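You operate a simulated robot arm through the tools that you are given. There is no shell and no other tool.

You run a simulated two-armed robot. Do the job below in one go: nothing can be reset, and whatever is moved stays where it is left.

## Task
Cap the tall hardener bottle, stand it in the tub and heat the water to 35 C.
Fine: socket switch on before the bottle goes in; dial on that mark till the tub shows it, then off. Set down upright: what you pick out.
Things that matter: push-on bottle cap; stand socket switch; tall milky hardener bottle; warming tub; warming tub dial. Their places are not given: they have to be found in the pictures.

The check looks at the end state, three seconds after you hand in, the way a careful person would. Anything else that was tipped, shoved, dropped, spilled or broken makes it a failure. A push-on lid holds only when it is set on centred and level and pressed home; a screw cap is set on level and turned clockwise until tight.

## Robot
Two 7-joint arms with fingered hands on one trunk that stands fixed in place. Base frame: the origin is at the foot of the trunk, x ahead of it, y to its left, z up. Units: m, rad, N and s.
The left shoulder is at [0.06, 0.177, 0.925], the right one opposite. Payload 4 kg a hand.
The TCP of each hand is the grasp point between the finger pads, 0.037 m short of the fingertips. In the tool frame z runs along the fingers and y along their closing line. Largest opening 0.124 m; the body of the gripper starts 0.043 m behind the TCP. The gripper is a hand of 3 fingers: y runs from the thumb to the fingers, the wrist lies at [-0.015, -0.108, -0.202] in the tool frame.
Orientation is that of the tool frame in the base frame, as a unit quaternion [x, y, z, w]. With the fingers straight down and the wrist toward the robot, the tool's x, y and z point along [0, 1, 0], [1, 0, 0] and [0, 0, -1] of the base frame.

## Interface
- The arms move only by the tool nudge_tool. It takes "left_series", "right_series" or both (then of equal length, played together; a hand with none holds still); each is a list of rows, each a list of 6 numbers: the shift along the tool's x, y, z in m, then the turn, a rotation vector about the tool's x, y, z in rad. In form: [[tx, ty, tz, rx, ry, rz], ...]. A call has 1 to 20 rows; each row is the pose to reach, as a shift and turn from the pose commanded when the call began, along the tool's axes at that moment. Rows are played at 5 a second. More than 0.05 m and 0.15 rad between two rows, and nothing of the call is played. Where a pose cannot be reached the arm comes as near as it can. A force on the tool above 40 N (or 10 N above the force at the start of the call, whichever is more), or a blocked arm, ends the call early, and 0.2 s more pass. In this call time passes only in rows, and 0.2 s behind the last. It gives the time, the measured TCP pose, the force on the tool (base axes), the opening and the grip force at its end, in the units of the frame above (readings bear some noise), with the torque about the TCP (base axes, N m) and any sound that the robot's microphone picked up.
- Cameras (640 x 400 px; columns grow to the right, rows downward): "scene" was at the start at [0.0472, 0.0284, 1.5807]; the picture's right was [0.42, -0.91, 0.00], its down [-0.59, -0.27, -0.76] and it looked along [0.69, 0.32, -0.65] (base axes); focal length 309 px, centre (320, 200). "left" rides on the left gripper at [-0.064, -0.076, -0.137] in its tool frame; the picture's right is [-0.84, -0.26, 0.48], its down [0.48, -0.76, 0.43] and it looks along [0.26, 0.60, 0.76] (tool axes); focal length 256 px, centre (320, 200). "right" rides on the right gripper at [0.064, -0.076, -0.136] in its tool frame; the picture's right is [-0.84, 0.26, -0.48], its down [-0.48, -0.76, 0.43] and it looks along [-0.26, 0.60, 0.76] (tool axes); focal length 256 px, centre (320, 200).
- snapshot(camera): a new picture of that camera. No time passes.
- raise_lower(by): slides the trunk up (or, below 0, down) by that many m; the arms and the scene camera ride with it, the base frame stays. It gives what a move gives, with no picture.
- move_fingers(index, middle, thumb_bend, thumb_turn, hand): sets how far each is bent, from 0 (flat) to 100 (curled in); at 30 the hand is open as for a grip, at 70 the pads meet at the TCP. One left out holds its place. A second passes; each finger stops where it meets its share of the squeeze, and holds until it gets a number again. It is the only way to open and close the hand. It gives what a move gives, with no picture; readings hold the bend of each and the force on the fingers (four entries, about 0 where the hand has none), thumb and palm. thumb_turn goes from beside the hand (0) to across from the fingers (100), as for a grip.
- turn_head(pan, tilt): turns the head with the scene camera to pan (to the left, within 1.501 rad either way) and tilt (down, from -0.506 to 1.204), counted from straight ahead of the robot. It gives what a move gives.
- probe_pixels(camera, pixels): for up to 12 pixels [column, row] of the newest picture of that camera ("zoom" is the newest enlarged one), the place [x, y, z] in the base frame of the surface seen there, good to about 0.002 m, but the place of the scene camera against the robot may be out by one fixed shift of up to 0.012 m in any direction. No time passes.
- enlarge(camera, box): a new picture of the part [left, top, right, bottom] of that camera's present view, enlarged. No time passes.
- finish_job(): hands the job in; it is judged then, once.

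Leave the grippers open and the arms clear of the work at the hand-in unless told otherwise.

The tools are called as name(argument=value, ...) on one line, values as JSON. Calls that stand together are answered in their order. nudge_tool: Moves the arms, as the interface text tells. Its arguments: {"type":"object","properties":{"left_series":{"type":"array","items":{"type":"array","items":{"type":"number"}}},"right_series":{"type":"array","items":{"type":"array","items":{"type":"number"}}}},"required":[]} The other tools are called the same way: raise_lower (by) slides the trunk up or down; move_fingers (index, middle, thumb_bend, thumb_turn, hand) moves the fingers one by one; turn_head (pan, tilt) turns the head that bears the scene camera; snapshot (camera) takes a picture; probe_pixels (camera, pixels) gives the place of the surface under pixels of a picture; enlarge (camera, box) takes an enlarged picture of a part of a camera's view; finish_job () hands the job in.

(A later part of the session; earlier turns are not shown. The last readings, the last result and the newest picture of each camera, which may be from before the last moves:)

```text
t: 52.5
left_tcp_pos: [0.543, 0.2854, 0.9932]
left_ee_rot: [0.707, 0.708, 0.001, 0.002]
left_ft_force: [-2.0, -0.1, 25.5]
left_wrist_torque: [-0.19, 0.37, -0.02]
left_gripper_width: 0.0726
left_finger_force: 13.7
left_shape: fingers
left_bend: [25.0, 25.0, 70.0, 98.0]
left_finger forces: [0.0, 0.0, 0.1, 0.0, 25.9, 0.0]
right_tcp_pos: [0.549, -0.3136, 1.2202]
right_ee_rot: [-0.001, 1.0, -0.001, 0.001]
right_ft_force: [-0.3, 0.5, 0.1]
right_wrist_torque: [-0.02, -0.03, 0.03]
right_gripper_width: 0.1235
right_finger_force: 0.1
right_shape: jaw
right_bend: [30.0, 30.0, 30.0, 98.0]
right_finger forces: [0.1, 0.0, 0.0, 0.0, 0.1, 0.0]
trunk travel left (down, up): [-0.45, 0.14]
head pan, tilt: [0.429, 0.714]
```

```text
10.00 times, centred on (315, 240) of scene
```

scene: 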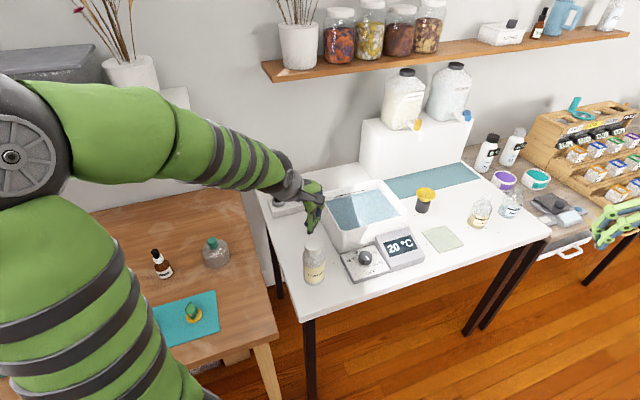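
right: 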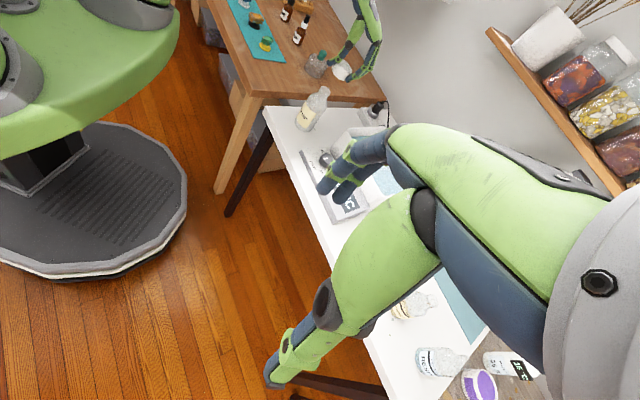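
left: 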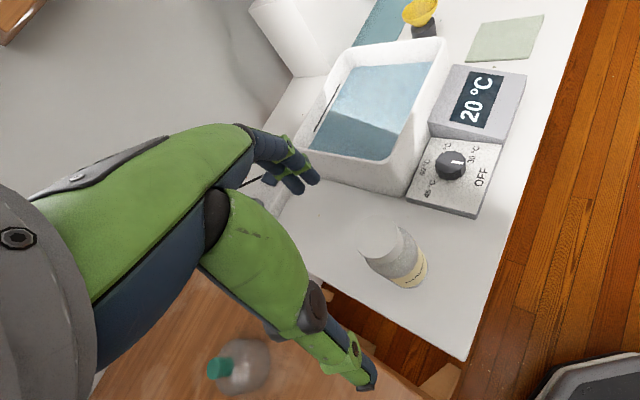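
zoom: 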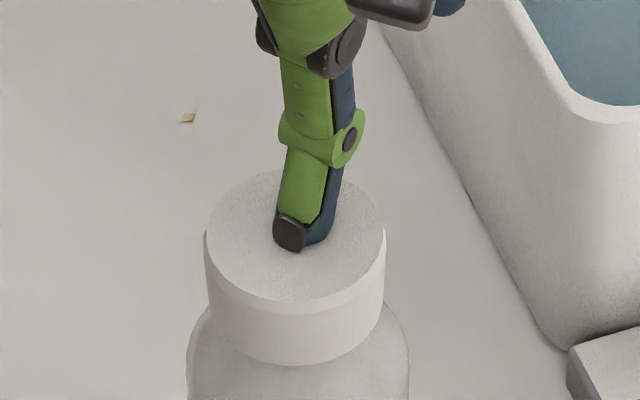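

The contact is near the cap's centre, at 25 N. I'll press on up to the 40 N limit.

nudge_tool(left_series=[[0, 0, 0.0005, 0, 0, 0], [0, 0, 0.001, 0, 0, 0], [0, 0, 0.001, 0, 0, 0], [0, 0, 0.001, 0, 0, 0]])

```text
t: 53.1
left_tcp_pos: [0.5443, 0.2844, 0.9951]
left_ee_rot: [0.707, 0.707, 0.003, 0.006]
left_ft_force: [-4.5, 1.5, 22.7]
left_wrist_torque: [-0.11, 0.4, -0.07]
left_gripper_width: 0.0744
left_finger_force: 11.4
left_shape: fingers
left_bend: [25.0, 25.0, 70.0, 98.0]
left_finger forces: [0.0, 0.1, 0.0, 0.1, 23.0, 0.1]
right_tcp_pos: [0.5494, -0.3129, 1.2186]
right_ee_rot: [-0.001, 1.0, 0.0, 0.001]
right_ft_force: [-0.7, 0.2, 0.0]
right_wrist_torque: [-0.02, 0.0, 0.01]
right_gripper_width: 0.1236
right_finger_force: 0.1
right_shape: jaw
right_bend: [30.0, 30.0, 30.0, 98.0]
right_finger forces: [0.0, 0.0, 0.0, 0.1, 0.0, 0.0]
trunk travel left (down, up): [-0.45, 0.14]
head pan, tilt: [0.429, 0.714]
stopped in row 3 (left hand): the force on the tool passed its limit at 41 N (the readings are from after the stop); the commanded pose is now the measured one
```

It reached 41 N and stopped. I'll lift off and compare the cap's height and position with before.

nudge_tool(left_series=[[0, 0, -0.02, 0, 0, 0], [0, 0, -0.06, 0, 0, 0]])

enlarge(camera="right", box=[300, 78, 344, 122])

probe_pixels(camera="zoom", pixels=[[330, 60], [360, 80], [340, 110], [380, 100], [400, 130], [310, 70], [370, 150], [330, 140]])

enlarge(camera="scene", box=[300, 232, 328, 260])

```text
t: 53.7
left_tcp_pos: [0.5439, 0.285, 1.051]
left_ee_rot: [0.707, 0.707, 0.001, 0.002]
left_ft_force: [0.1, 0.6, -0.3]
left_wrist_torque: [-0.01, -0.01, 0.02]
left_gripper_width: 0.0729
left_finger_force: 0.1
left_shape: fingers
left_bend: [25.0, 25.0, 70.0, 98.0]
left_finger forces: [0.0, 0.0, 0.0, 0.1, 0.0, 0.0]
right_tcp_pos: [0.549, -0.3124, 1.2182]
right_ee_rot: [0.001, 1.0, 0.0, 0.0]
right_ft_force: [0.1, -0.7, -0.2]
right_wrist_torque: [0.0, 0.0, -0.01]
right_gripper_width: 0.1236
right_finger_force: 0.1
right_shape: jaw
right_bend: [30.0, 30.0, 30.0, 98.0]
right_finger forces: [0.0, 0.1, 0.1, 0.0, 0.1, 0.0]
trunk travel left (down, up): [-0.45, 0.14]
head pan, tilt: [0.429, 0.714]
```

```text
9.09 times, centred on (322, 100) of right
```

zoom: 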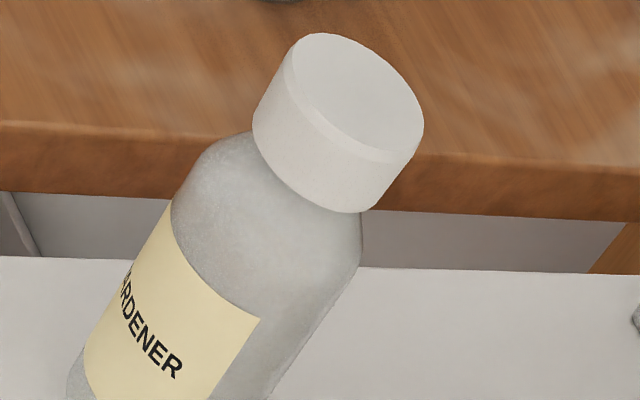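

```text
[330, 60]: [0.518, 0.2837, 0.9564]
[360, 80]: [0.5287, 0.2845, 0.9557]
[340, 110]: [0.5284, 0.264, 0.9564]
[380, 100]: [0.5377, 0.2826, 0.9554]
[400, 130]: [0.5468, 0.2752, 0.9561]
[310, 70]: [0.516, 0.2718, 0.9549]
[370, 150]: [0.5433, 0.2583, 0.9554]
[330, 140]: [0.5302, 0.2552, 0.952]
```

```text
14.29 times, centred on (314, 246) of scene
```

zoom: 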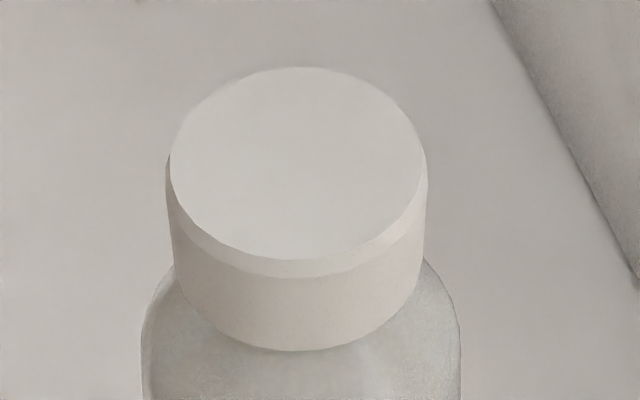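

Everything moved together by less than 1 mm and the cap stays level. I'll grip the cap again and do the small lift test.

move_fingers(hand="left", index=38, middle=38, thumb_bend=38)

nudge_tool(left_series=[[-0.006, -0.015, 0.0, -0.12, 0, 0], [-0.006, -0.015, 0.04, -0.12, 0, 0], [-0.006, -0.015, 0.065, -0.12, 0, 0], [-0.006, -0.015, 0.077, -0.12, 0, 0]])

enlarge(camera="right", box=[300, 55, 360, 115])

```text
t: 54.7
left_tcp_pos: [0.5453, 0.2826, 1.0501]
left_ee_rot: [0.707, 0.707, 0.001, 0.002]
left_ft_force: [0.3, -0.1, -0.3]
left_wrist_torque: [-0.01, 0.0, 0.03]
left_gripper_width: 0.0997
left_finger_force: 0.0
left_shape: fingers
left_bend: [38.0, 38.0, 38.0, 98.0]
left_finger forces: [0.1, 0.0, 0.1, 0.1, 0.0, 0.0]
right_tcp_pos: [0.5505, -0.3132, 1.2173]
right_ee_rot: [-0.001, 1.0, 0.0, 0.0]
right_ft_force: [0.5, -0.5, 0.0]
right_wrist_torque: [-0.01, 0.04, -0.02]
right_gripper_width: 0.1235
right_finger_force: 0.1
right_shape: jaw
right_bend: [30.0, 30.0, 30.0, 98.0]
right_finger forces: [0.0, 0.1, 0.0, 0.0, 0.0, 0.0]
trunk travel left (down, up): [-0.45, 0.14]
head pan, tilt: [0.429, 0.714]
```

```text
t: 55.7
left_tcp_pos: [0.5286, 0.2784, 0.972]
left_ee_rot: [0.705, 0.706, 0.043, 0.046]
left_ft_force: [-0.7, 0.0, 0.4]
left_wrist_torque: [-0.03, -0.03, 0.0]
left_gripper_width: 0.0996
left_finger_force: 0.0
left_shape: fingers
left_bend: [38.0, 38.0, 38.0, 98.0]
left_finger forces: [0.1, 0.0, 0.0, 0.1, 0.0, 0.0]
right_tcp_pos: [0.5512, -0.3137, 1.2183]
right_ee_rot: [-0.001, 1.0, 0.0, -0.001]
right_ft_force: [-0.1, -0.5, 0.4]
right_wrist_torque: [-0.04, 0.04, 0.01]
right_gripper_width: 0.1237
right_finger_force: 0.0
right_shape: jaw
right_bend: [30.0, 30.0, 30.0, 98.0]
right_finger forces: [0.1, 0.0, 0.1, 0.0, 0.1, 0.1]
trunk travel left (down, up): [-0.45, 0.14]
head pan, tilt: [0.429, 0.714]
```

```text
6.67 times, centred on (330, 85) of right
```

zoom: 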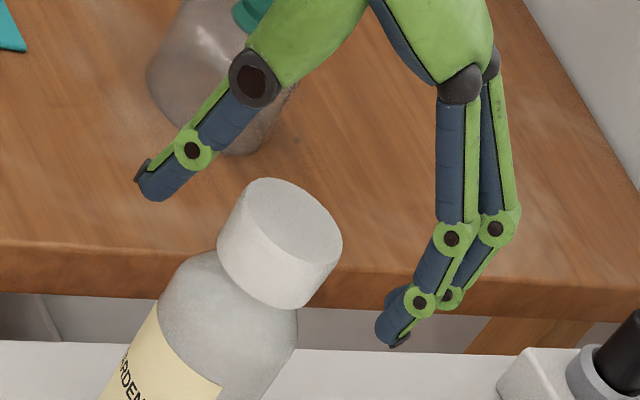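

move_fingers(hand="left", index=70, middle=70, thumb_bend=70)

nudge_tool(left_series=[[0, 0.0004, -0.003, 0, 0, 0], [0, 0.0007, -0.006, 0, 0, 0], [0, 0.001, -0.009, 0, 0, 0], [0, 0.0014, -0.012, 0, 0, 0]])

enlarge(camera="right", box=[290, 55, 360, 135])

enlarge(camera="scene", box=[290, 220, 340, 290])

```text
t: 56.7
left_tcp_pos: [0.5279, 0.2795, 0.9742]
left_ee_rot: [0.706, 0.706, 0.043, 0.045]
left_ft_force: [-1.0, -0.3, 9.8]
left_wrist_torque: [-0.01, -0.23, 0.0]
left_gripper_width: 0.0469
left_finger_force: 30.3
left_shape: fingers
left_bend: [56.0, 57.0, 61.0, 95.0]
left_finger forces: [12.9, 14.0, 0.0, 0.0, 33.3, 0.0]
right_tcp_pos: [0.5509, -0.3131, 1.219]
right_ee_rot: [-0.001, 1.0, 0.0, 0.0]
right_ft_force: [-0.6, -0.8, -0.4]
right_wrist_torque: [-0.01, 0.02, 0.04]
right_gripper_width: 0.124
right_finger_force: 0.0
right_shape: jaw
right_bend: [30.0, 30.0, 30.0, 98.0]
right_finger forces: [0.0, 0.0, 0.0, 0.0, 0.0, 0.1]
trunk travel left (down, up): [-0.45, 0.14]
head pan, tilt: [0.429, 0.714]
```

```text
t: 57.7
left_tcp_pos: [0.5298, 0.2782, 0.9862]
left_ee_rot: [0.705, 0.706, 0.043, 0.045]
left_ft_force: [-0.4, -0.2, -0.5]
left_wrist_torque: [0.01, 0.0, 0.0]
left_gripper_width: 0.0469
left_finger_force: 29.0
left_shape: fingers
left_bend: [56.0, 57.0, 61.0, 95.0]
left_finger forces: [13.3, 13.6, 0.1, 0.0, 30.8, 0.0]
right_tcp_pos: [0.5492, -0.313, 1.2171]
right_ee_rot: [-0.001, 1.0, -0.001, 0.0]
right_ft_force: [0.2, -0.6, -0.1]
right_wrist_torque: [-0.04, -0.01, 0.0]
right_gripper_width: 0.1238
right_finger_force: 0.0
right_shape: jaw
right_bend: [30.0, 30.0, 30.0, 98.0]
right_finger forces: [0.0, 0.0, 0.0, 0.0, 0.0, 0.0]
trunk travel left (down, up): [-0.45, 0.14]
head pan, tilt: [0.429, 0.714]
```

```text
5.00 times, centred on (325, 95) of right
```

zoom: 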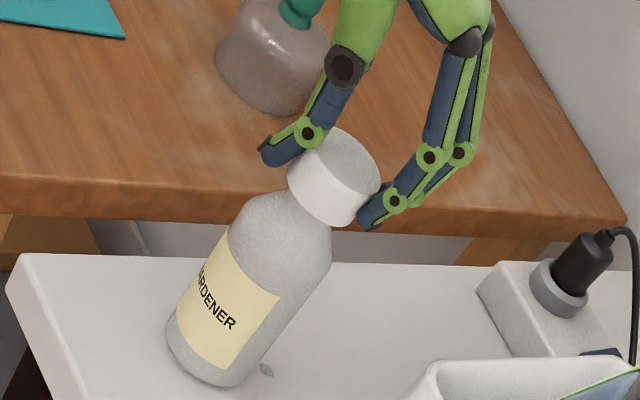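

```text
5.71 times, centred on (315, 255) of scene
```

zoom: 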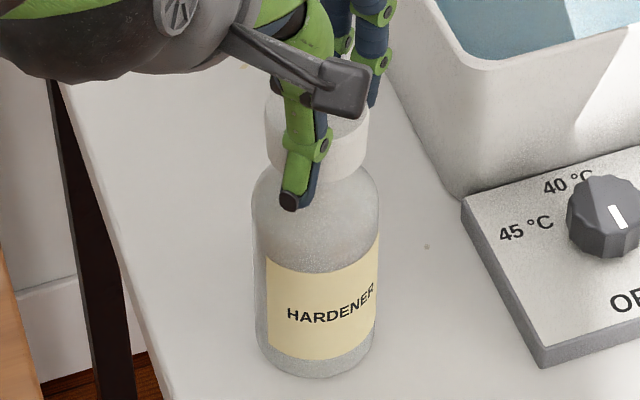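

The cap slid up again without the bottle, so it isn't held yet. I'll look closely at the neck against the cap while the neck is visible.

enlarge(camera="right", box=[308, 72, 348, 112])

enlarge(camera="scene", box=[298, 228, 334, 264])

```text
10.00 times, centred on (328, 92) of right
```

zoom: 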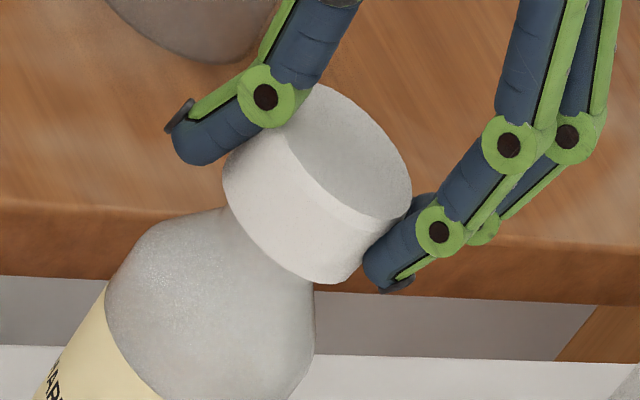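

```text
11.11 times, centred on (316, 246) of scene
```

zoom: 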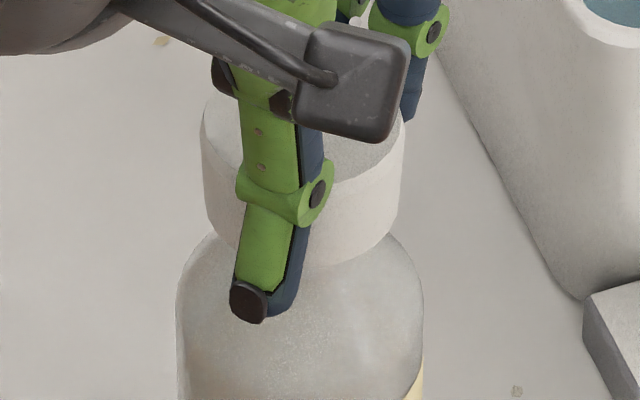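

I'll inspect the cap's underside to learn the real fit. First I'll lift the cap clear of the bottle and raise it, moving slightly forward away from the arm limit.

nudge_tool(left_series=[[0, 0.002, -0.02, 0, 0, 0], [0, 0.005, -0.05, 0, 0, 0], [0, 0.015, -0.09, 0, 0, 0], [0, 0.03, -0.13, 0, 0, 0], [0, 0.05, -0.17, 0, 0, 0], [0, 0.07, -0.21, 0, 0, 0], [0, 0.09, -0.25, 0, 0, 0], [0, 0.11, -0.29, 0, 0, 0], [0, 0.125, -0.33, 0, 0, 0]], right_series=[[0, 0, 0.01, -0.15, 0, 0], [0, 0, 0.02, -0.3, 0, 0], [0, 0, 0.04, -0.45, 0, 0], [0, 0, 0.06, -0.6, 0, 0], [0, 0, 0.08, -0.75, 0, 0], [0, 0, 0.1, -0.9, 0, 0], [0, 0, 0.12, -1.05, 0, 0], [0, 0, 0.13, -1.2, 0, 0], [0, 0, 0.14, -1.35, 0, 0]])

snapshot(camera="right")

snapshot(camera="scene")

```text
t: 59.7
left_tcp_pos: [0.6123, 0.2807, 1.3283]
left_ee_rot: [0.706, 0.705, 0.043, 0.045]
left_ft_force: [-0.1, 0.1, 0.3]
left_wrist_torque: [0.01, -0.02, 0.01]
left_gripper_width: 0.0458
left_finger_force: 28.5
left_shape: fingers
left_bend: [56.0, 57.0, 62.0, 95.0]
left_finger forces: [13.3, 14.0, 0.0, 0.0, 29.8, 0.1]
right_tcp_pos: [0.5511, -0.3128, 1.0795]
right_ee_rot: [-0.001, 0.78, 0.626, 0.0]
right_ft_force: [-0.1, 0.2, 0.0]
right_wrist_torque: [0.0, 0.0, -0.05]
right_gripper_width: 0.1237
right_finger_force: 0.2
right_shape: jaw
right_bend: [30.0, 30.0, 30.0, 98.0]
right_finger forces: [0.1, 0.0, 0.0, 0.0, 0.0, 0.0]
trunk travel left (down, up): [-0.45, 0.14]
head pan, tilt: [0.429, 0.714]
```

```text
taken
```

right: 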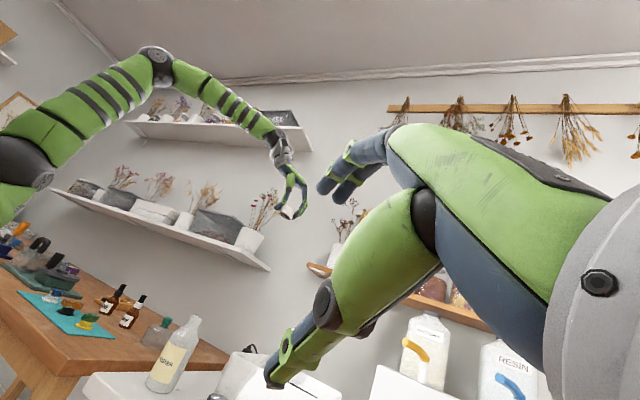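

```text
taken
```

scene: 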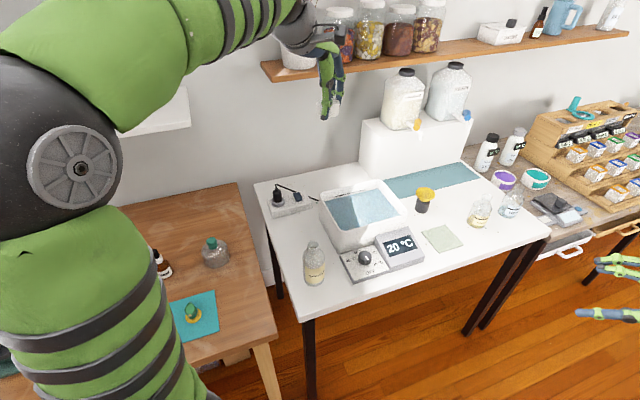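

Works well: the right camera sees the cap at about (290,213), from below. I'll enlarge the underside and the bottle mouth.

enlarge(camera="right", box=[272, 192, 312, 226])

probe_pixels(camera="zoom", pixels=[[300, 200], [280, 230], [320, 230], [260, 250], [340, 200], [300, 260], [320, 160], [250, 200], [360, 230], [300, 300]])

enlarge(camera="right", box=[130, 300, 240, 400])

```text
11.76 times, centred on (292, 209) of right
```

zoom: 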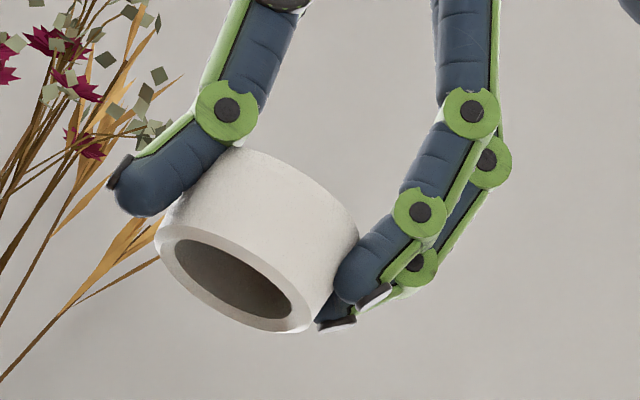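

```text
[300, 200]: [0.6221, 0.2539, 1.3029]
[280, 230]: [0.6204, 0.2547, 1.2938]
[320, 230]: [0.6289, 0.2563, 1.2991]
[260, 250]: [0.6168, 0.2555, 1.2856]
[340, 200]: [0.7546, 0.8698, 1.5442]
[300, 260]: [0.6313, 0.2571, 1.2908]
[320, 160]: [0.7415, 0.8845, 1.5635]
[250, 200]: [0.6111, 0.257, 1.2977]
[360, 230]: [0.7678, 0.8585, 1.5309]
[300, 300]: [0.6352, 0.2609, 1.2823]
```

```text
4.00 times, centred on (185, 350) of right
```

zoom: 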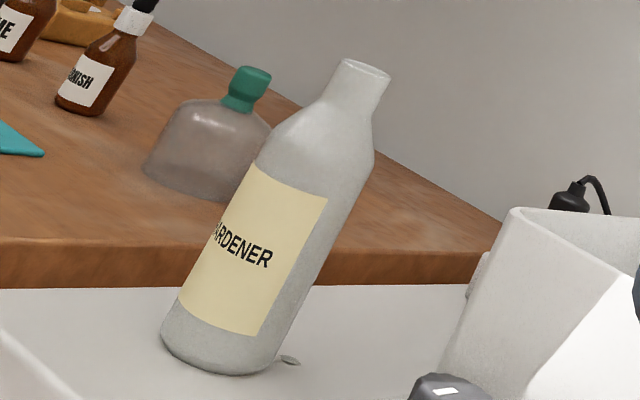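

The cap's bore is about 35 mm against the 31 mm neck, so there are roughly 2 mm of play all round and centring really matters. I'll bring the cap back to about 1.5 cm above the rim and level the right camera for a clean side view.

nudge_tool(left_series=[[0, -0.015, 0.04, 0, 0, 0], [0, -0.035, 0.08, 0, 0, 0], [0, -0.055, 0.12, 0, 0, 0], [0, -0.075, 0.16, 0, 0, 0], [0, -0.095, 0.2, 0, 0, 0], [0, -0.11, 0.24, 0, 0, 0], [0, -0.118, 0.275, 0, 0, 0], [0, -0.122, 0.305, 0, 0, 0]], right_series=[[0, 0, 0, 0.08, 0, 0], [0, 0, 0, 0.16, 0, 0], [0, 0, 0, 0.24, 0, 0], [0, 0, 0, 0.32, 0, 0], [0, 0, 0, 0.4, 0, 0], [0, 0, 0, 0.48, 0, 0], [0, 0, 0, 0.565, 0, 0], [0, 0, 0, 0.565, 0, 0]])

snapshot(camera="right")

enlarge(camera="scene", box=[290, 210, 340, 265])

```text
t: 61.5
left_tcp_pos: [0.5291, 0.2803, 1.0112]
left_ee_rot: [0.706, 0.705, 0.044, 0.044]
left_ft_force: [-0.4, -0.5, -1.0]
left_wrist_torque: [-0.01, -0.01, 0.0]
left_gripper_width: 0.0451
left_finger_force: 27.7
left_shape: fingers
left_bend: [56.0, 57.0, 62.0, 95.0]
left_finger forces: [12.9, 13.9, 0.0, 0.0, 28.9, 0.0]
right_tcp_pos: [0.551, -0.3129, 1.0796]
right_ee_rot: [-0.001, 0.924, 0.382, -0.001]
right_ft_force: [0.0, 1.4, -1.2]
right_wrist_torque: [0.0, 0.02, 0.02]
right_gripper_width: 0.1235
right_finger_force: 0.1
right_shape: jaw
right_bend: [30.0, 30.0, 30.0, 98.0]
right_finger forces: [0.1, 0.1, 0.1, 0.1, 0.0, 0.0]
trunk travel left (down, up): [-0.45, 0.14]
head pan, tilt: [0.429, 0.714]
```

```text
taken
```

right: 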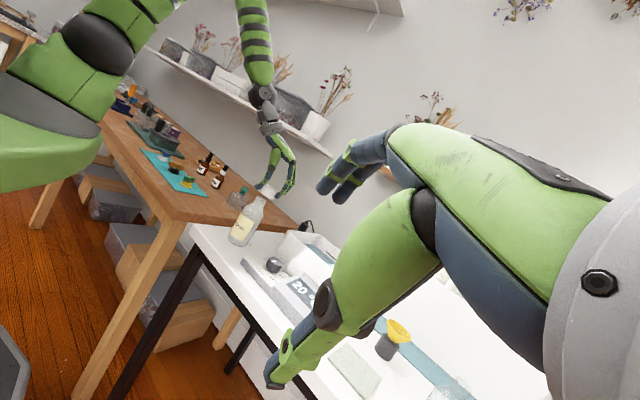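

```text
7.27 times, centred on (315, 238) of scene
```

zoom: 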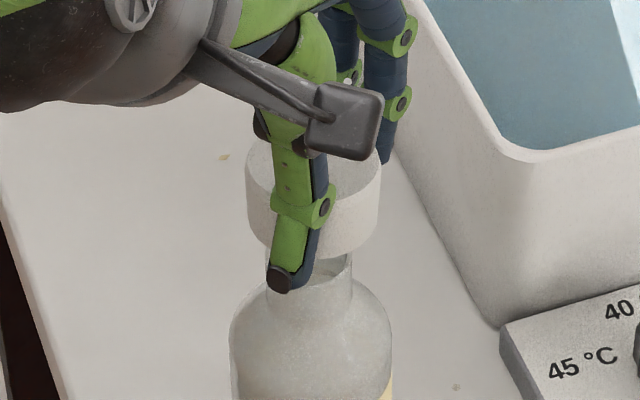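

enlarge(camera="right", box=[232, 170, 288, 226])

enlarge(camera="right", box=[246, 176, 276, 206])

enlarge(camera="scene", box=[300, 225, 330, 255])

```text
7.14 times, centred on (260, 198) of right
```

zoom: 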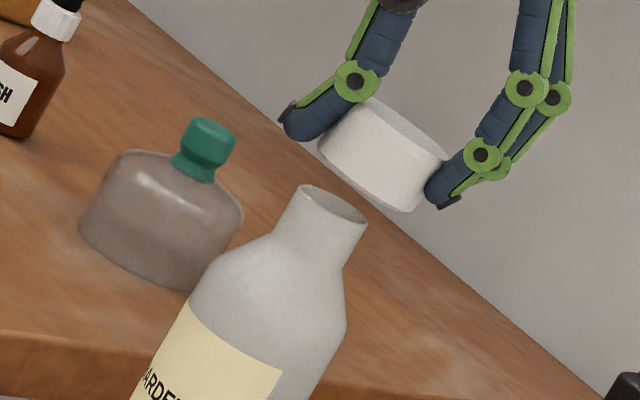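

```text
13.33 times, centred on (261, 191) of right
```

zoom: 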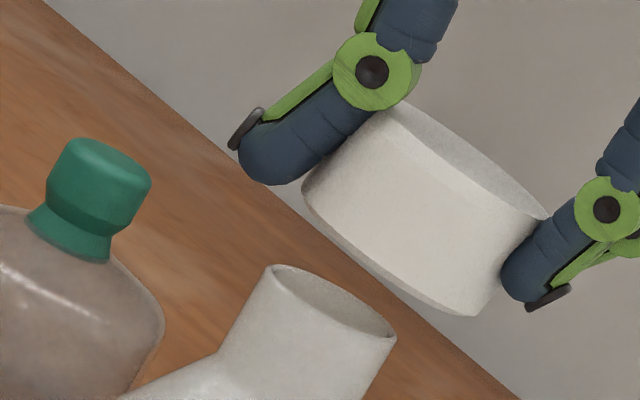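

```text
13.33 times, centred on (315, 240) of scene
```

zoom: 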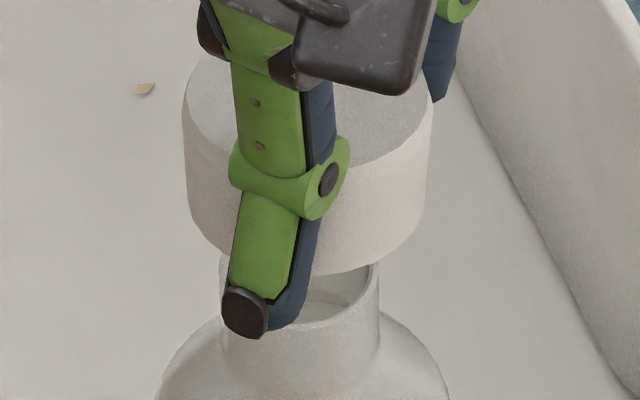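

In this level side view the cap is clearly tilted in the grip: about 7°, finger side low, and about 5 mm too far in +x. That explains the failed press. I'll roll the hand another -0.12 rad and shift back about 10 mm to keep the cap over the neck, then recheck.

nudge_tool(left_series=[[0, -0.005, 0, -0.06, 0, 0], [0, -0.0102, 0, -0.12, 0, 0]])

enlarge(camera="right", box=[244, 176, 274, 206])

enlarge(camera="scene", box=[300, 225, 330, 255])

```text
t: 62.1
left_tcp_pos: [0.5196, 0.2786, 1.0091]
left_ee_rot: [0.702, 0.702, 0.087, 0.088]
left_ft_force: [0.5, -0.6, 0.5]
left_wrist_torque: [-0.01, 0.0, -0.04]
left_gripper_width: 0.0447
left_finger_force: 27.9
left_shape: fingers
left_bend: [56.0, 57.0, 62.0, 95.0]
left_finger forces: [12.9, 14.2, 0.0, 0.1, 28.7, 0.0]
right_tcp_pos: [0.5497, -0.3134, 1.0799]
right_ee_rot: [0.0, 0.924, 0.383, 0.0]
right_ft_force: [0.3, 0.1, 0.3]
right_wrist_torque: [0.01, 0.01, -0.01]
right_gripper_width: 0.1237
right_finger_force: 0.2
right_shape: jaw
right_bend: [30.0, 30.0, 30.0, 98.0]
right_finger forces: [0.1, 0.0, 0.0, 0.0, 0.0, 0.1]
trunk travel left (down, up): [-0.45, 0.14]
head pan, tilt: [0.429, 0.714]
```

```text
13.33 times, centred on (259, 191) of right
```

zoom: 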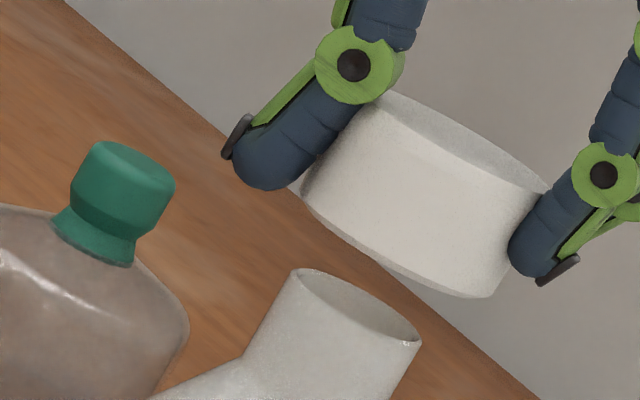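

```text
13.33 times, centred on (315, 240) of scene
```

zoom: 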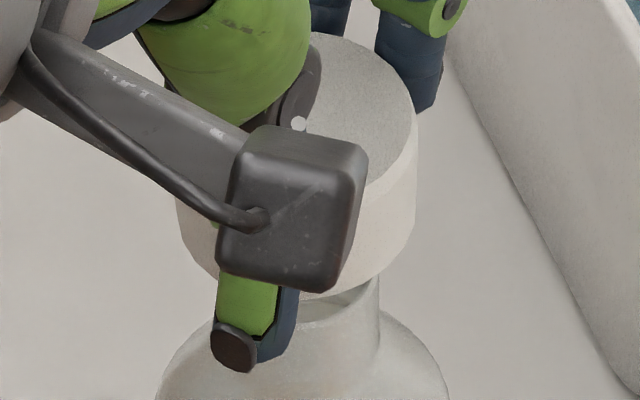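

The cap is now level and centred within about 0.3 mm in both views. I'll lower straight down in base z, in stages.

nudge_tool(left_series=[[0, -0.0012, 0.0048, 0, 0, 0], [0, -0.0024, 0.0097, 0, 0, 0], [0, -0.0031, 0.0126, 0, 0, 0]])

enlarge(camera="right", box=[242, 180, 272, 210])

enlarge(camera="scene", box=[300, 225, 330, 255])

```text
t: 62.9
left_tcp_pos: [0.5189, 0.2793, 0.9974]
left_ee_rot: [0.701, 0.703, 0.086, 0.087]
left_ft_force: [0.6, 0.1, -1.1]
left_wrist_torque: [-0.03, -0.03, 0.01]
left_gripper_width: 0.045
left_finger_force: 27.6
left_shape: fingers
left_bend: [56.0, 57.0, 62.0, 95.0]
left_finger forces: [12.9, 14.1, 0.0, 0.2, 28.8, 0.0]
right_tcp_pos: [0.5501, -0.3135, 1.0781]
right_ee_rot: [-0.001, 0.924, 0.383, 0.0]
right_ft_force: [0.2, -0.1, -0.9]
right_wrist_torque: [0.0, 0.03, -0.01]
right_gripper_width: 0.1237
right_finger_force: 0.1
right_shape: jaw
right_bend: [30.0, 30.0, 30.0, 98.0]
right_finger forces: [0.0, 0.1, 0.0, 0.0, 0.0, 0.0]
trunk travel left (down, up): [-0.45, 0.14]
head pan, tilt: [0.429, 0.714]
```

```text
13.33 times, centred on (257, 195) of right
```

zoom: 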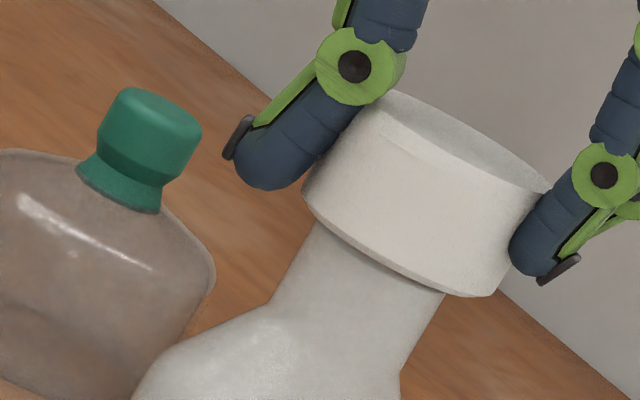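

```text
13.33 times, centred on (315, 240) of scene
```

zoom: 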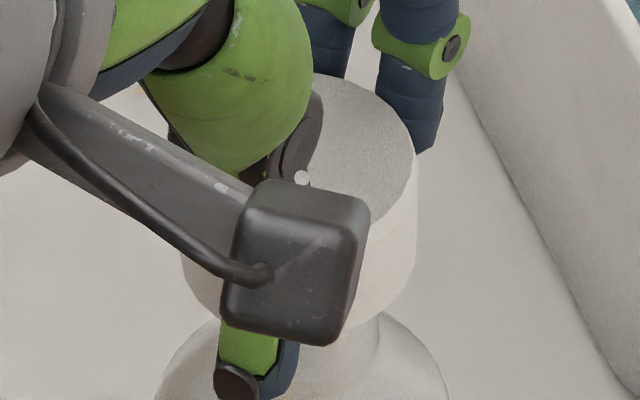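

About 1.2 mm to +x now, so I'll correct that and continue down, watching force.

nudge_tool(left_series=[[-0.0005, -0.0012, -0.0003, 0, 0, 0], [-0.0005, -0.0019, 0.0026, 0, 0, 0], [-0.0005, -0.0026, 0.0055, 0, 0, 0], [-0.0005, -0.0033, 0.0084, 0, 0, 0], [-0.0005, -0.0036, 0.0098, 0, 0, 0]])

enlarge(camera="right", box=[242, 182, 272, 212])

enlarge(camera="scene", box=[300, 228, 330, 258])

```text
t: 64.1
left_tcp_pos: [0.5175, 0.2778, 0.9876]
left_ee_rot: [0.701, 0.702, 0.086, 0.088]
left_ft_force: [0.0, 0.1, -0.1]
left_wrist_torque: [0.02, 0.01, -0.01]
left_gripper_width: 0.0449
left_finger_force: 27.7
left_shape: fingers
left_bend: [56.0, 57.0, 62.0, 95.0]
left_finger forces: [12.8, 14.1, 0.1, 0.0, 28.7, 0.0]
right_tcp_pos: [0.5499, -0.3125, 1.0802]
right_ee_rot: [-0.002, 0.924, 0.383, -0.001]
right_ft_force: [-0.5, 0.2, 0.5]
right_wrist_torque: [-0.01, 0.01, 0.0]
right_gripper_width: 0.1238
right_finger_force: 0.1
right_shape: jaw
right_bend: [30.0, 30.0, 30.0, 98.0]
right_finger forces: [0.0, 0.1, 0.0, 0.1, 0.0, 0.0]
trunk travel left (down, up): [-0.45, 0.14]
head pan, tilt: [0.429, 0.714]
```

```text
13.33 times, centred on (257, 197) of right
```

zoom: 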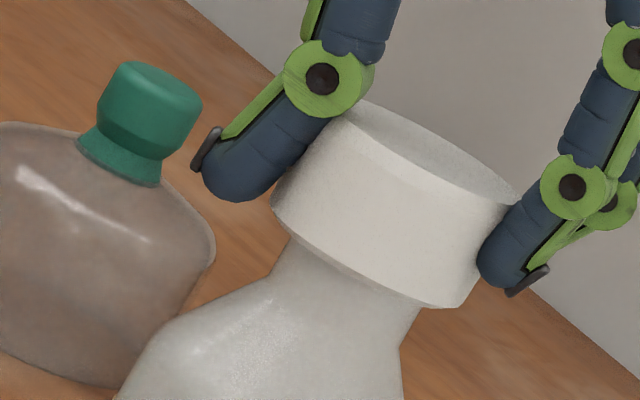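

```text
13.33 times, centred on (315, 243) of scene
```

zoom: 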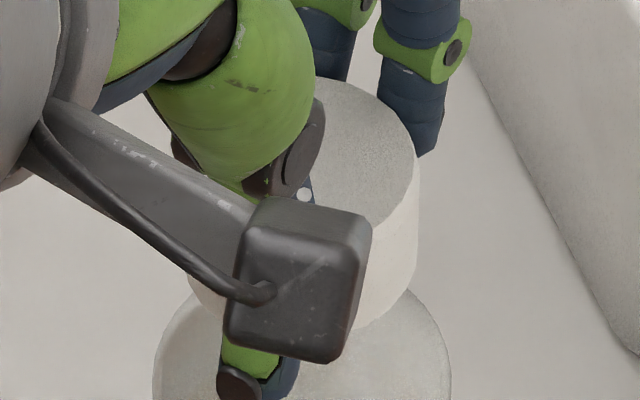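

I'll zoom further on the two lower edges of the cap to read the overhang on each side.

enlarge(camera="right", box=[250, 194, 268, 206])

enlarge(camera="scene", box=[302, 240, 326, 256])

```text
16.00 times, centred on (259, 200) of right
```

zoom: 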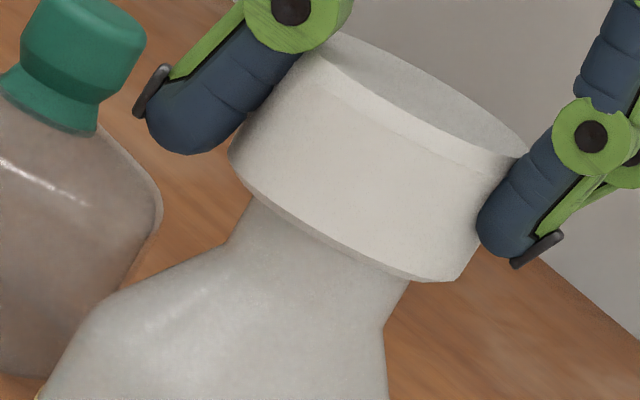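

```text
16.00 times, centred on (314, 248) of scene
```

zoom: 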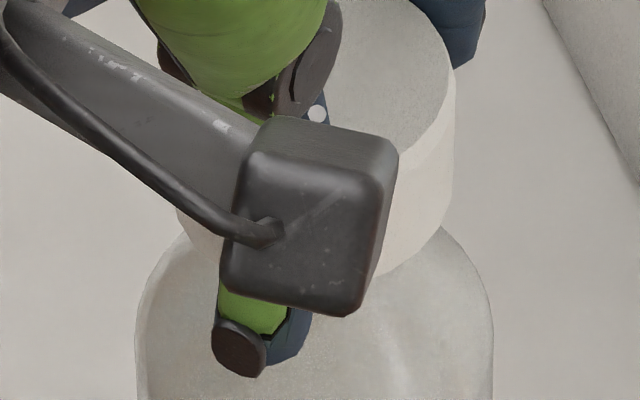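

Centred within about 0.2 mm in this view and under 1 mm in the scene view. Continuing down in 3 mm steps until there is contact.

nudge_tool(left_series=[[0.0004, -0.0007, 0.0029, 0, 0, 0], [0.0004, -0.0015, 0.0058, 0, 0, 0]])

```text
t: 64.7
left_tcp_pos: [0.518, 0.2788, 0.9805]
left_ee_rot: [0.701, 0.702, 0.086, 0.088]
left_ft_force: [1.3, 0.3, -0.4]
left_wrist_torque: [0.02, 0.01, 0.0]
left_gripper_width: 0.045
left_finger_force: 28.2
left_shape: fingers
left_bend: [56.0, 57.0, 62.0, 95.0]
left_finger forces: [12.9, 14.0, 0.1, 0.1, 28.8, 0.0]
right_tcp_pos: [0.5509, -0.3136, 1.079]
right_ee_rot: [0.0, 0.924, 0.382, 0.0]
right_ft_force: [-0.3, 0.5, 0.1]
right_wrist_torque: [0.0, 0.02, 0.0]
right_gripper_width: 0.1239
right_finger_force: 0.0
right_shape: jaw
right_bend: [30.0, 30.0, 30.0, 98.0]
right_finger forces: [0.0, 0.0, 0.1, 0.0, 0.0, 0.1]
trunk travel left (down, up): [-0.45, 0.14]
head pan, tilt: [0.429, 0.714]
```

nudge_tool(left_series=[[0, -0.0005, 0.002, 0, 0, 0], [0, -0.001, 0.004, 0, 0, 0]])

enlarge(camera="right", box=[242, 182, 272, 212])

```text
t: 65.3
left_tcp_pos: [0.518, 0.278, 0.9765]
left_ee_rot: [0.701, 0.703, 0.086, 0.086]
left_ft_force: [-0.4, -0.4, 0.0]
left_wrist_torque: [-0.01, 0.01, 0.02]
left_gripper_width: 0.0451
left_finger_force: 27.8
left_shape: fingers
left_bend: [56.0, 57.0, 62.0, 95.0]
left_finger forces: [12.8, 14.2, 0.1, 0.0, 28.8, 0.1]
right_tcp_pos: [0.5502, -0.314, 1.0799]
right_ee_rot: [-0.001, 0.924, 0.382, 0.0]
right_ft_force: [-0.8, 1.3, -0.2]
right_wrist_torque: [-0.02, -0.03, -0.02]
right_gripper_width: 0.1236
right_finger_force: 0.0
right_shape: jaw
right_bend: [30.0, 30.0, 30.0, 98.0]
right_finger forces: [0.0, 0.1, 0.0, 0.0, 0.0, 0.0]
trunk travel left (down, up): [-0.45, 0.14]
head pan, tilt: [0.429, 0.714]
```

```text
13.33 times, centred on (257, 197) of right
```

zoom: 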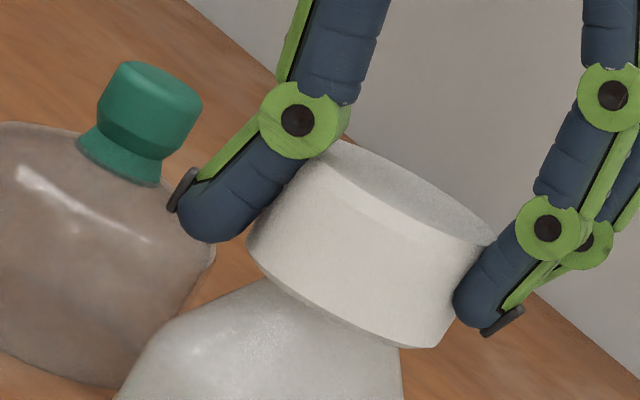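

nudge_tool(left_series=[[0, -0.0004, 0.0015, 0, 0, 0], [0, -0.0008, 0.003, 0, 0, 0]])

```text
t: 65.9
left_tcp_pos: [0.5186, 0.2775, 0.9738]
left_ee_rot: [0.702, 0.702, 0.086, 0.087]
left_ft_force: [-0.7, 0.0, -0.3]
left_wrist_torque: [-0.02, -0.03, 0.03]
left_gripper_width: 0.045
left_finger_force: 28.0
left_shape: fingers
left_bend: [56.0, 57.0, 62.0, 95.0]
left_finger forces: [12.8, 14.1, 0.0, 0.1, 28.8, 0.0]
right_tcp_pos: [0.5491, -0.3138, 1.0782]
right_ee_rot: [-0.001, 0.924, 0.382, 0.0]
right_ft_force: [0.3, -0.4, 0.0]
right_wrist_torque: [0.01, -0.03, 0.0]
right_gripper_width: 0.1238
right_finger_force: 0.0
right_shape: jaw
right_bend: [30.0, 30.0, 30.0, 98.0]
right_finger forces: [0.1, 0.0, 0.1, 0.0, 0.0, 0.0]
trunk travel left (down, up): [-0.45, 0.14]
head pan, tilt: [0.429, 0.714]
```

nudge_tool(left_series=[[0, -0.0004, 0.0015, 0, 0, 0], [0, -0.0008, 0.003, 0, 0, 0]])

enlarge(camera="right", box=[242, 182, 272, 212])

```text
t: 66.5
left_tcp_pos: [0.5177, 0.2782, 0.972]
left_ee_rot: [0.702, 0.701, 0.087, 0.088]
left_ft_force: [-1.6, -1.5, 15.8]
left_wrist_torque: [-0.1, -0.17, -0.03]
left_gripper_width: 0.0444
left_finger_force: 32.6
left_shape: fingers
left_bend: [56.0, 57.0, 62.0, 95.0]
left_finger forces: [13.8, 14.9, 0.1, 0.1, 36.5, 0.0]
right_tcp_pos: [0.5499, -0.3139, 1.0793]
right_ee_rot: [-0.001, 0.924, 0.383, 0.001]
right_ft_force: [-0.4, -0.2, -0.4]
right_wrist_torque: [0.01, 0.02, -0.02]
right_gripper_width: 0.1237
right_finger_force: 0.0
right_shape: jaw
right_bend: [30.0, 30.0, 30.0, 98.0]
right_finger forces: [0.0, 0.1, 0.0, 0.0, 0.1, 0.0]
trunk travel left (down, up): [-0.45, 0.14]
head pan, tilt: [0.429, 0.714]
```

```text
13.33 times, centred on (257, 197) of right
```

zoom: 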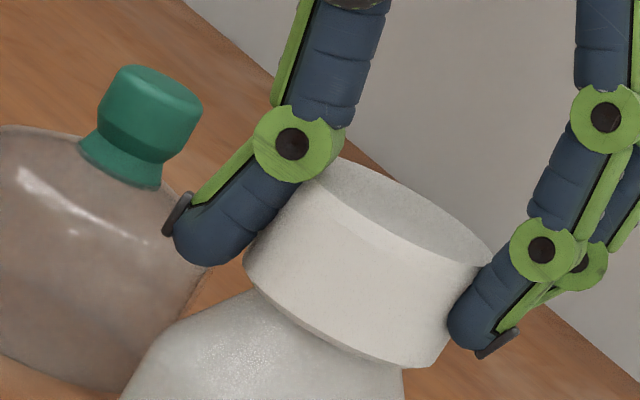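

Contact at 16 N, and from the torque the force line passes within about 2–3 mm of the neck axis. That is much better centred than before. I'll press on to just under 40 N.

nudge_tool(left_series=[[0, -0.0002, 0.0007, 0, 0, 0], [0, -0.0003, 0.0014, 0, 0, 0], [0, -0.0005, 0.002, 0, 0, 0], [0, -0.0006, 0.0025, 0, 0, 0]])

enlarge(camera="right", box=[242, 182, 272, 212])

```text
t: 67.5
left_tcp_pos: [0.5203, 0.2776, 0.9713]
left_ee_rot: [0.7, 0.703, 0.089, 0.091]
left_ft_force: [-7.5, -0.9, 25.7]
left_wrist_torque: [-0.18, 0.14, -0.05]
left_gripper_width: 0.0445
left_finger_force: 38.3
left_shape: fingers
left_bend: [56.0, 57.0, 62.0, 95.0]
left_finger forces: [13.6, 14.6, 0.0, 0.0, 48.3, 0.1]
right_tcp_pos: [0.5485, -0.3132, 1.0791]
right_ee_rot: [-0.001, 0.924, 0.382, 0.001]
right_ft_force: [-0.1, 0.3, 0.0]
right_wrist_torque: [0.0, 0.02, 0.01]
right_gripper_width: 0.1235
right_finger_force: 0.1
right_shape: jaw
right_bend: [30.0, 30.0, 30.0, 98.0]
right_finger forces: [0.0, 0.1, 0.0, 0.0, 0.0, 0.0]
trunk travel left (down, up): [-0.45, 0.14]
head pan, tilt: [0.429, 0.714]
stopped in row 4 (left hand): the force on the tool passed its limit at 41 N (the readings are from after the stop); the commanded pose is now the measured one
```

```text
13.33 times, centred on (257, 197) of right
```

zoom: 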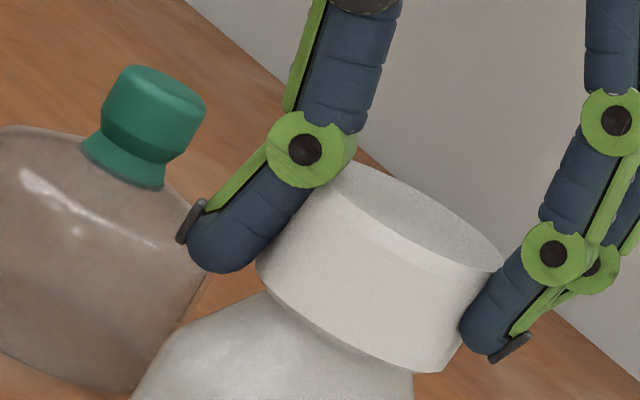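

The press peaked at 41 N. Still gripping, I'll lift gently by about 10 mm to see whether it holds now.

nudge_tool(left_series=[[0, 0.0006, -0.0025, 0, 0, 0], [0, 0.0012, -0.005, 0, 0, 0], [0, 0.0018, -0.0075, 0, 0, 0], [0, 0.0025, -0.01, 0, 0, 0]])

enlarge(camera="right", box=[226, 172, 286, 242])

enlarge(camera="scene", box=[290, 220, 340, 290])

```text
t: 68.5
left_tcp_pos: [0.5206, 0.2786, 0.98]
left_ee_rot: [0.701, 0.702, 0.087, 0.089]
left_ft_force: [-0.2, -0.5, -3.5]
left_wrist_torque: [0.03, 0.07, 0.03]
left_gripper_width: 0.0447
left_finger_force: 28.9
left_shape: fingers
left_bend: [56.0, 57.0, 62.0, 95.0]
left_finger forces: [13.8, 14.4, 0.1, 0.0, 29.9, 0.0]
right_tcp_pos: [0.5507, -0.3136, 1.0787]
right_ee_rot: [-0.001, 0.924, 0.383, 0.0]
right_ft_force: [0.6, 0.2, -0.6]
right_wrist_torque: [0.03, 0.01, 0.01]
right_gripper_width: 0.1236
right_finger_force: 0.1
right_shape: jaw
right_bend: [30.0, 30.0, 30.0, 98.0]
right_finger forces: [0.1, 0.0, 0.0, 0.0, 0.0, 0.0]
trunk travel left (down, up): [-0.45, 0.14]
head pan, tilt: [0.429, 0.714]
```

```text
5.71 times, centred on (256, 207) of right
```

zoom: 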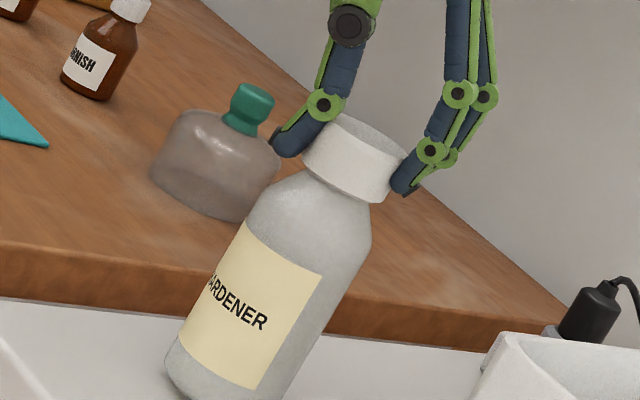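

```text
5.71 times, centred on (315, 255) of scene
```

zoom: 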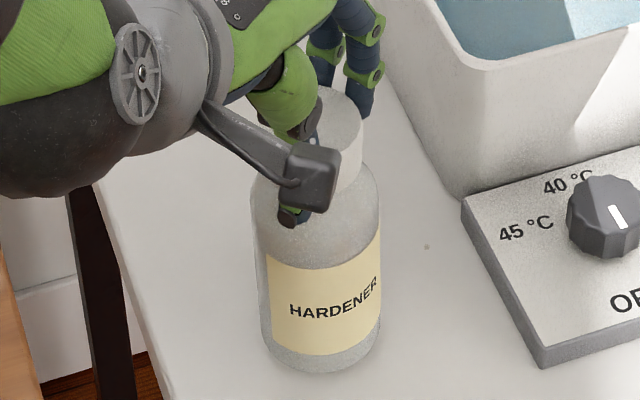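

It holds now: the force reads -3.5 N (the bottle's weight), the cap stays seated and the bottle hangs from it. The socket is already on, so I'll carry it from here. I'll lift slowly, straight up, to clear the tub rim.

nudge_tool(left_series=[[0, 0.0036, -0.0146, 0, 0, 0], [0, 0.0073, -0.029, 0, 0, 0], [0, 0.0109, -0.0437, 0, 0, 0], [0, 0.0146, -0.058, 0, 0, 0], [0, 0.0182, -0.0728, 0, 0, 0], [0, 0.0218, -0.0873, 0, 0, 0], [0, 0.0255, -0.102, 0, 0, 0], [0, 0.0291, -0.1164, 0, 0, 0], [0, 0.0327, -0.131, 0, 0, 0], [0, 0.0364, -0.1455, 0, 0, 0]])

snapshot(camera="scene")

enlarge(camera="right", box=[240, 100, 320, 200])

```text
t: 70.7
left_tcp_pos: [0.5185, 0.2796, 1.1307]
left_ee_rot: [0.702, 0.702, 0.087, 0.09]
left_ft_force: [0.0, -0.1, -3.3]
left_wrist_torque: [0.0, 0.03, -0.02]
left_gripper_width: 0.0445
left_finger_force: 28.5
left_shape: fingers
left_bend: [56.0, 57.0, 62.0, 95.0]
left_finger forces: [13.5, 14.4, 0.1, 0.1, 29.1, 0.0]
right_tcp_pos: [0.55, -0.3131, 1.0795]
right_ee_rot: [-0.001, 0.924, 0.383, 0.0]
right_ft_force: [0.5, -0.1, 0.0]
right_wrist_torque: [0.04, -0.01, 0.01]
right_gripper_width: 0.1235
right_finger_force: 0.1
right_shape: jaw
right_bend: [30.0, 30.0, 30.0, 98.0]
right_finger forces: [0.0, 0.1, 0.0, 0.1, 0.0, 0.1]
trunk travel left (down, up): [-0.45, 0.14]
head pan, tilt: [0.429, 0.714]
```

```text
taken
```

scene: 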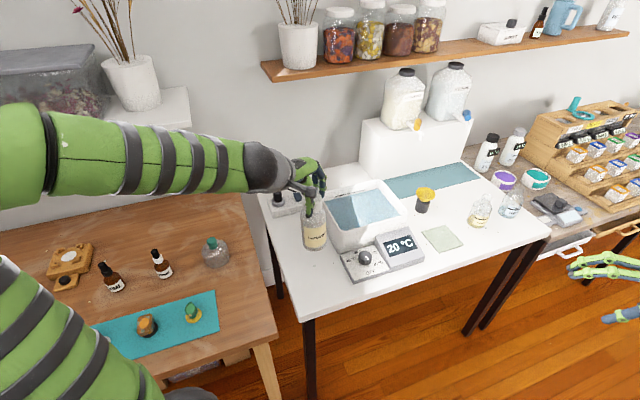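

```text
4.00 times, centred on (280, 150) of right
```

zoom: 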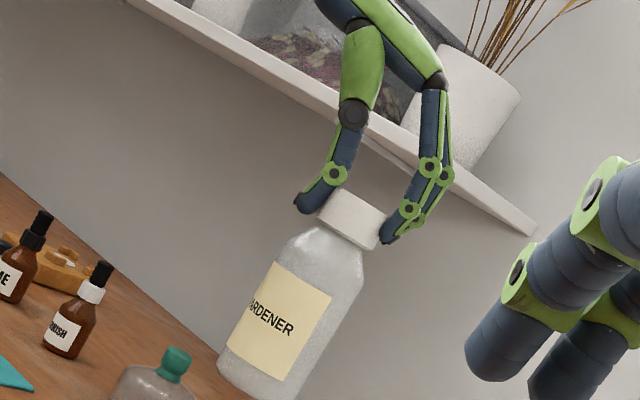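

The bottle hangs securely (-3.3 N). Now I'll use the left hand's camera, which has no fixed shift, to measure the tub rim and water edges.

snapshot(camera="left")

```text
taken
```

left: 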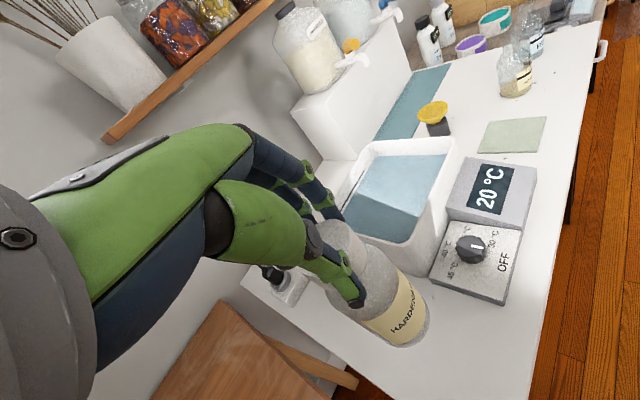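

enlarge(camera="left", box=[320, 120, 480, 280])

probe_pixels(camera="left", pixels=[[454, 143], [378, 143], [405, 240], [418, 230], [436, 185], [446, 155], [372, 158], [350, 200], [405, 190], [400, 238], [420, 139], [345, 222]])

```text
2.50 times, centred on (400, 200) of left
```

zoom: 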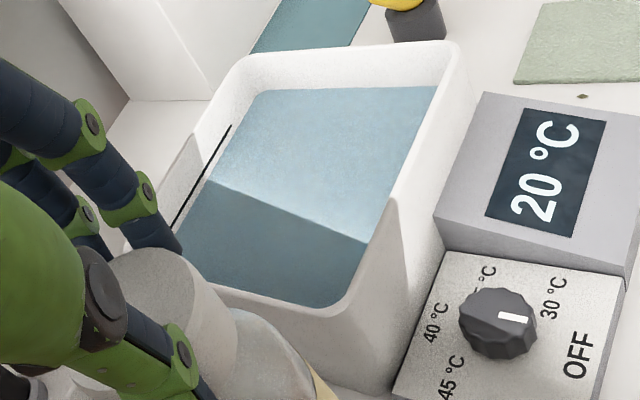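

```text
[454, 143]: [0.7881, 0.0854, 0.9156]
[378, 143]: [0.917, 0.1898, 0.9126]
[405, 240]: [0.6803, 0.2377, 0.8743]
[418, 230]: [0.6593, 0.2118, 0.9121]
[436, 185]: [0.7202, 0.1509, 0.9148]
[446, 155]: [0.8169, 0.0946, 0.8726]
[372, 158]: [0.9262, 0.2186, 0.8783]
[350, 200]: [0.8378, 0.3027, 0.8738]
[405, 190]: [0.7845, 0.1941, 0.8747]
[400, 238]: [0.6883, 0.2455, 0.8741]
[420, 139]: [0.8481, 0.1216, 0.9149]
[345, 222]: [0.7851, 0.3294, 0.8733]
```

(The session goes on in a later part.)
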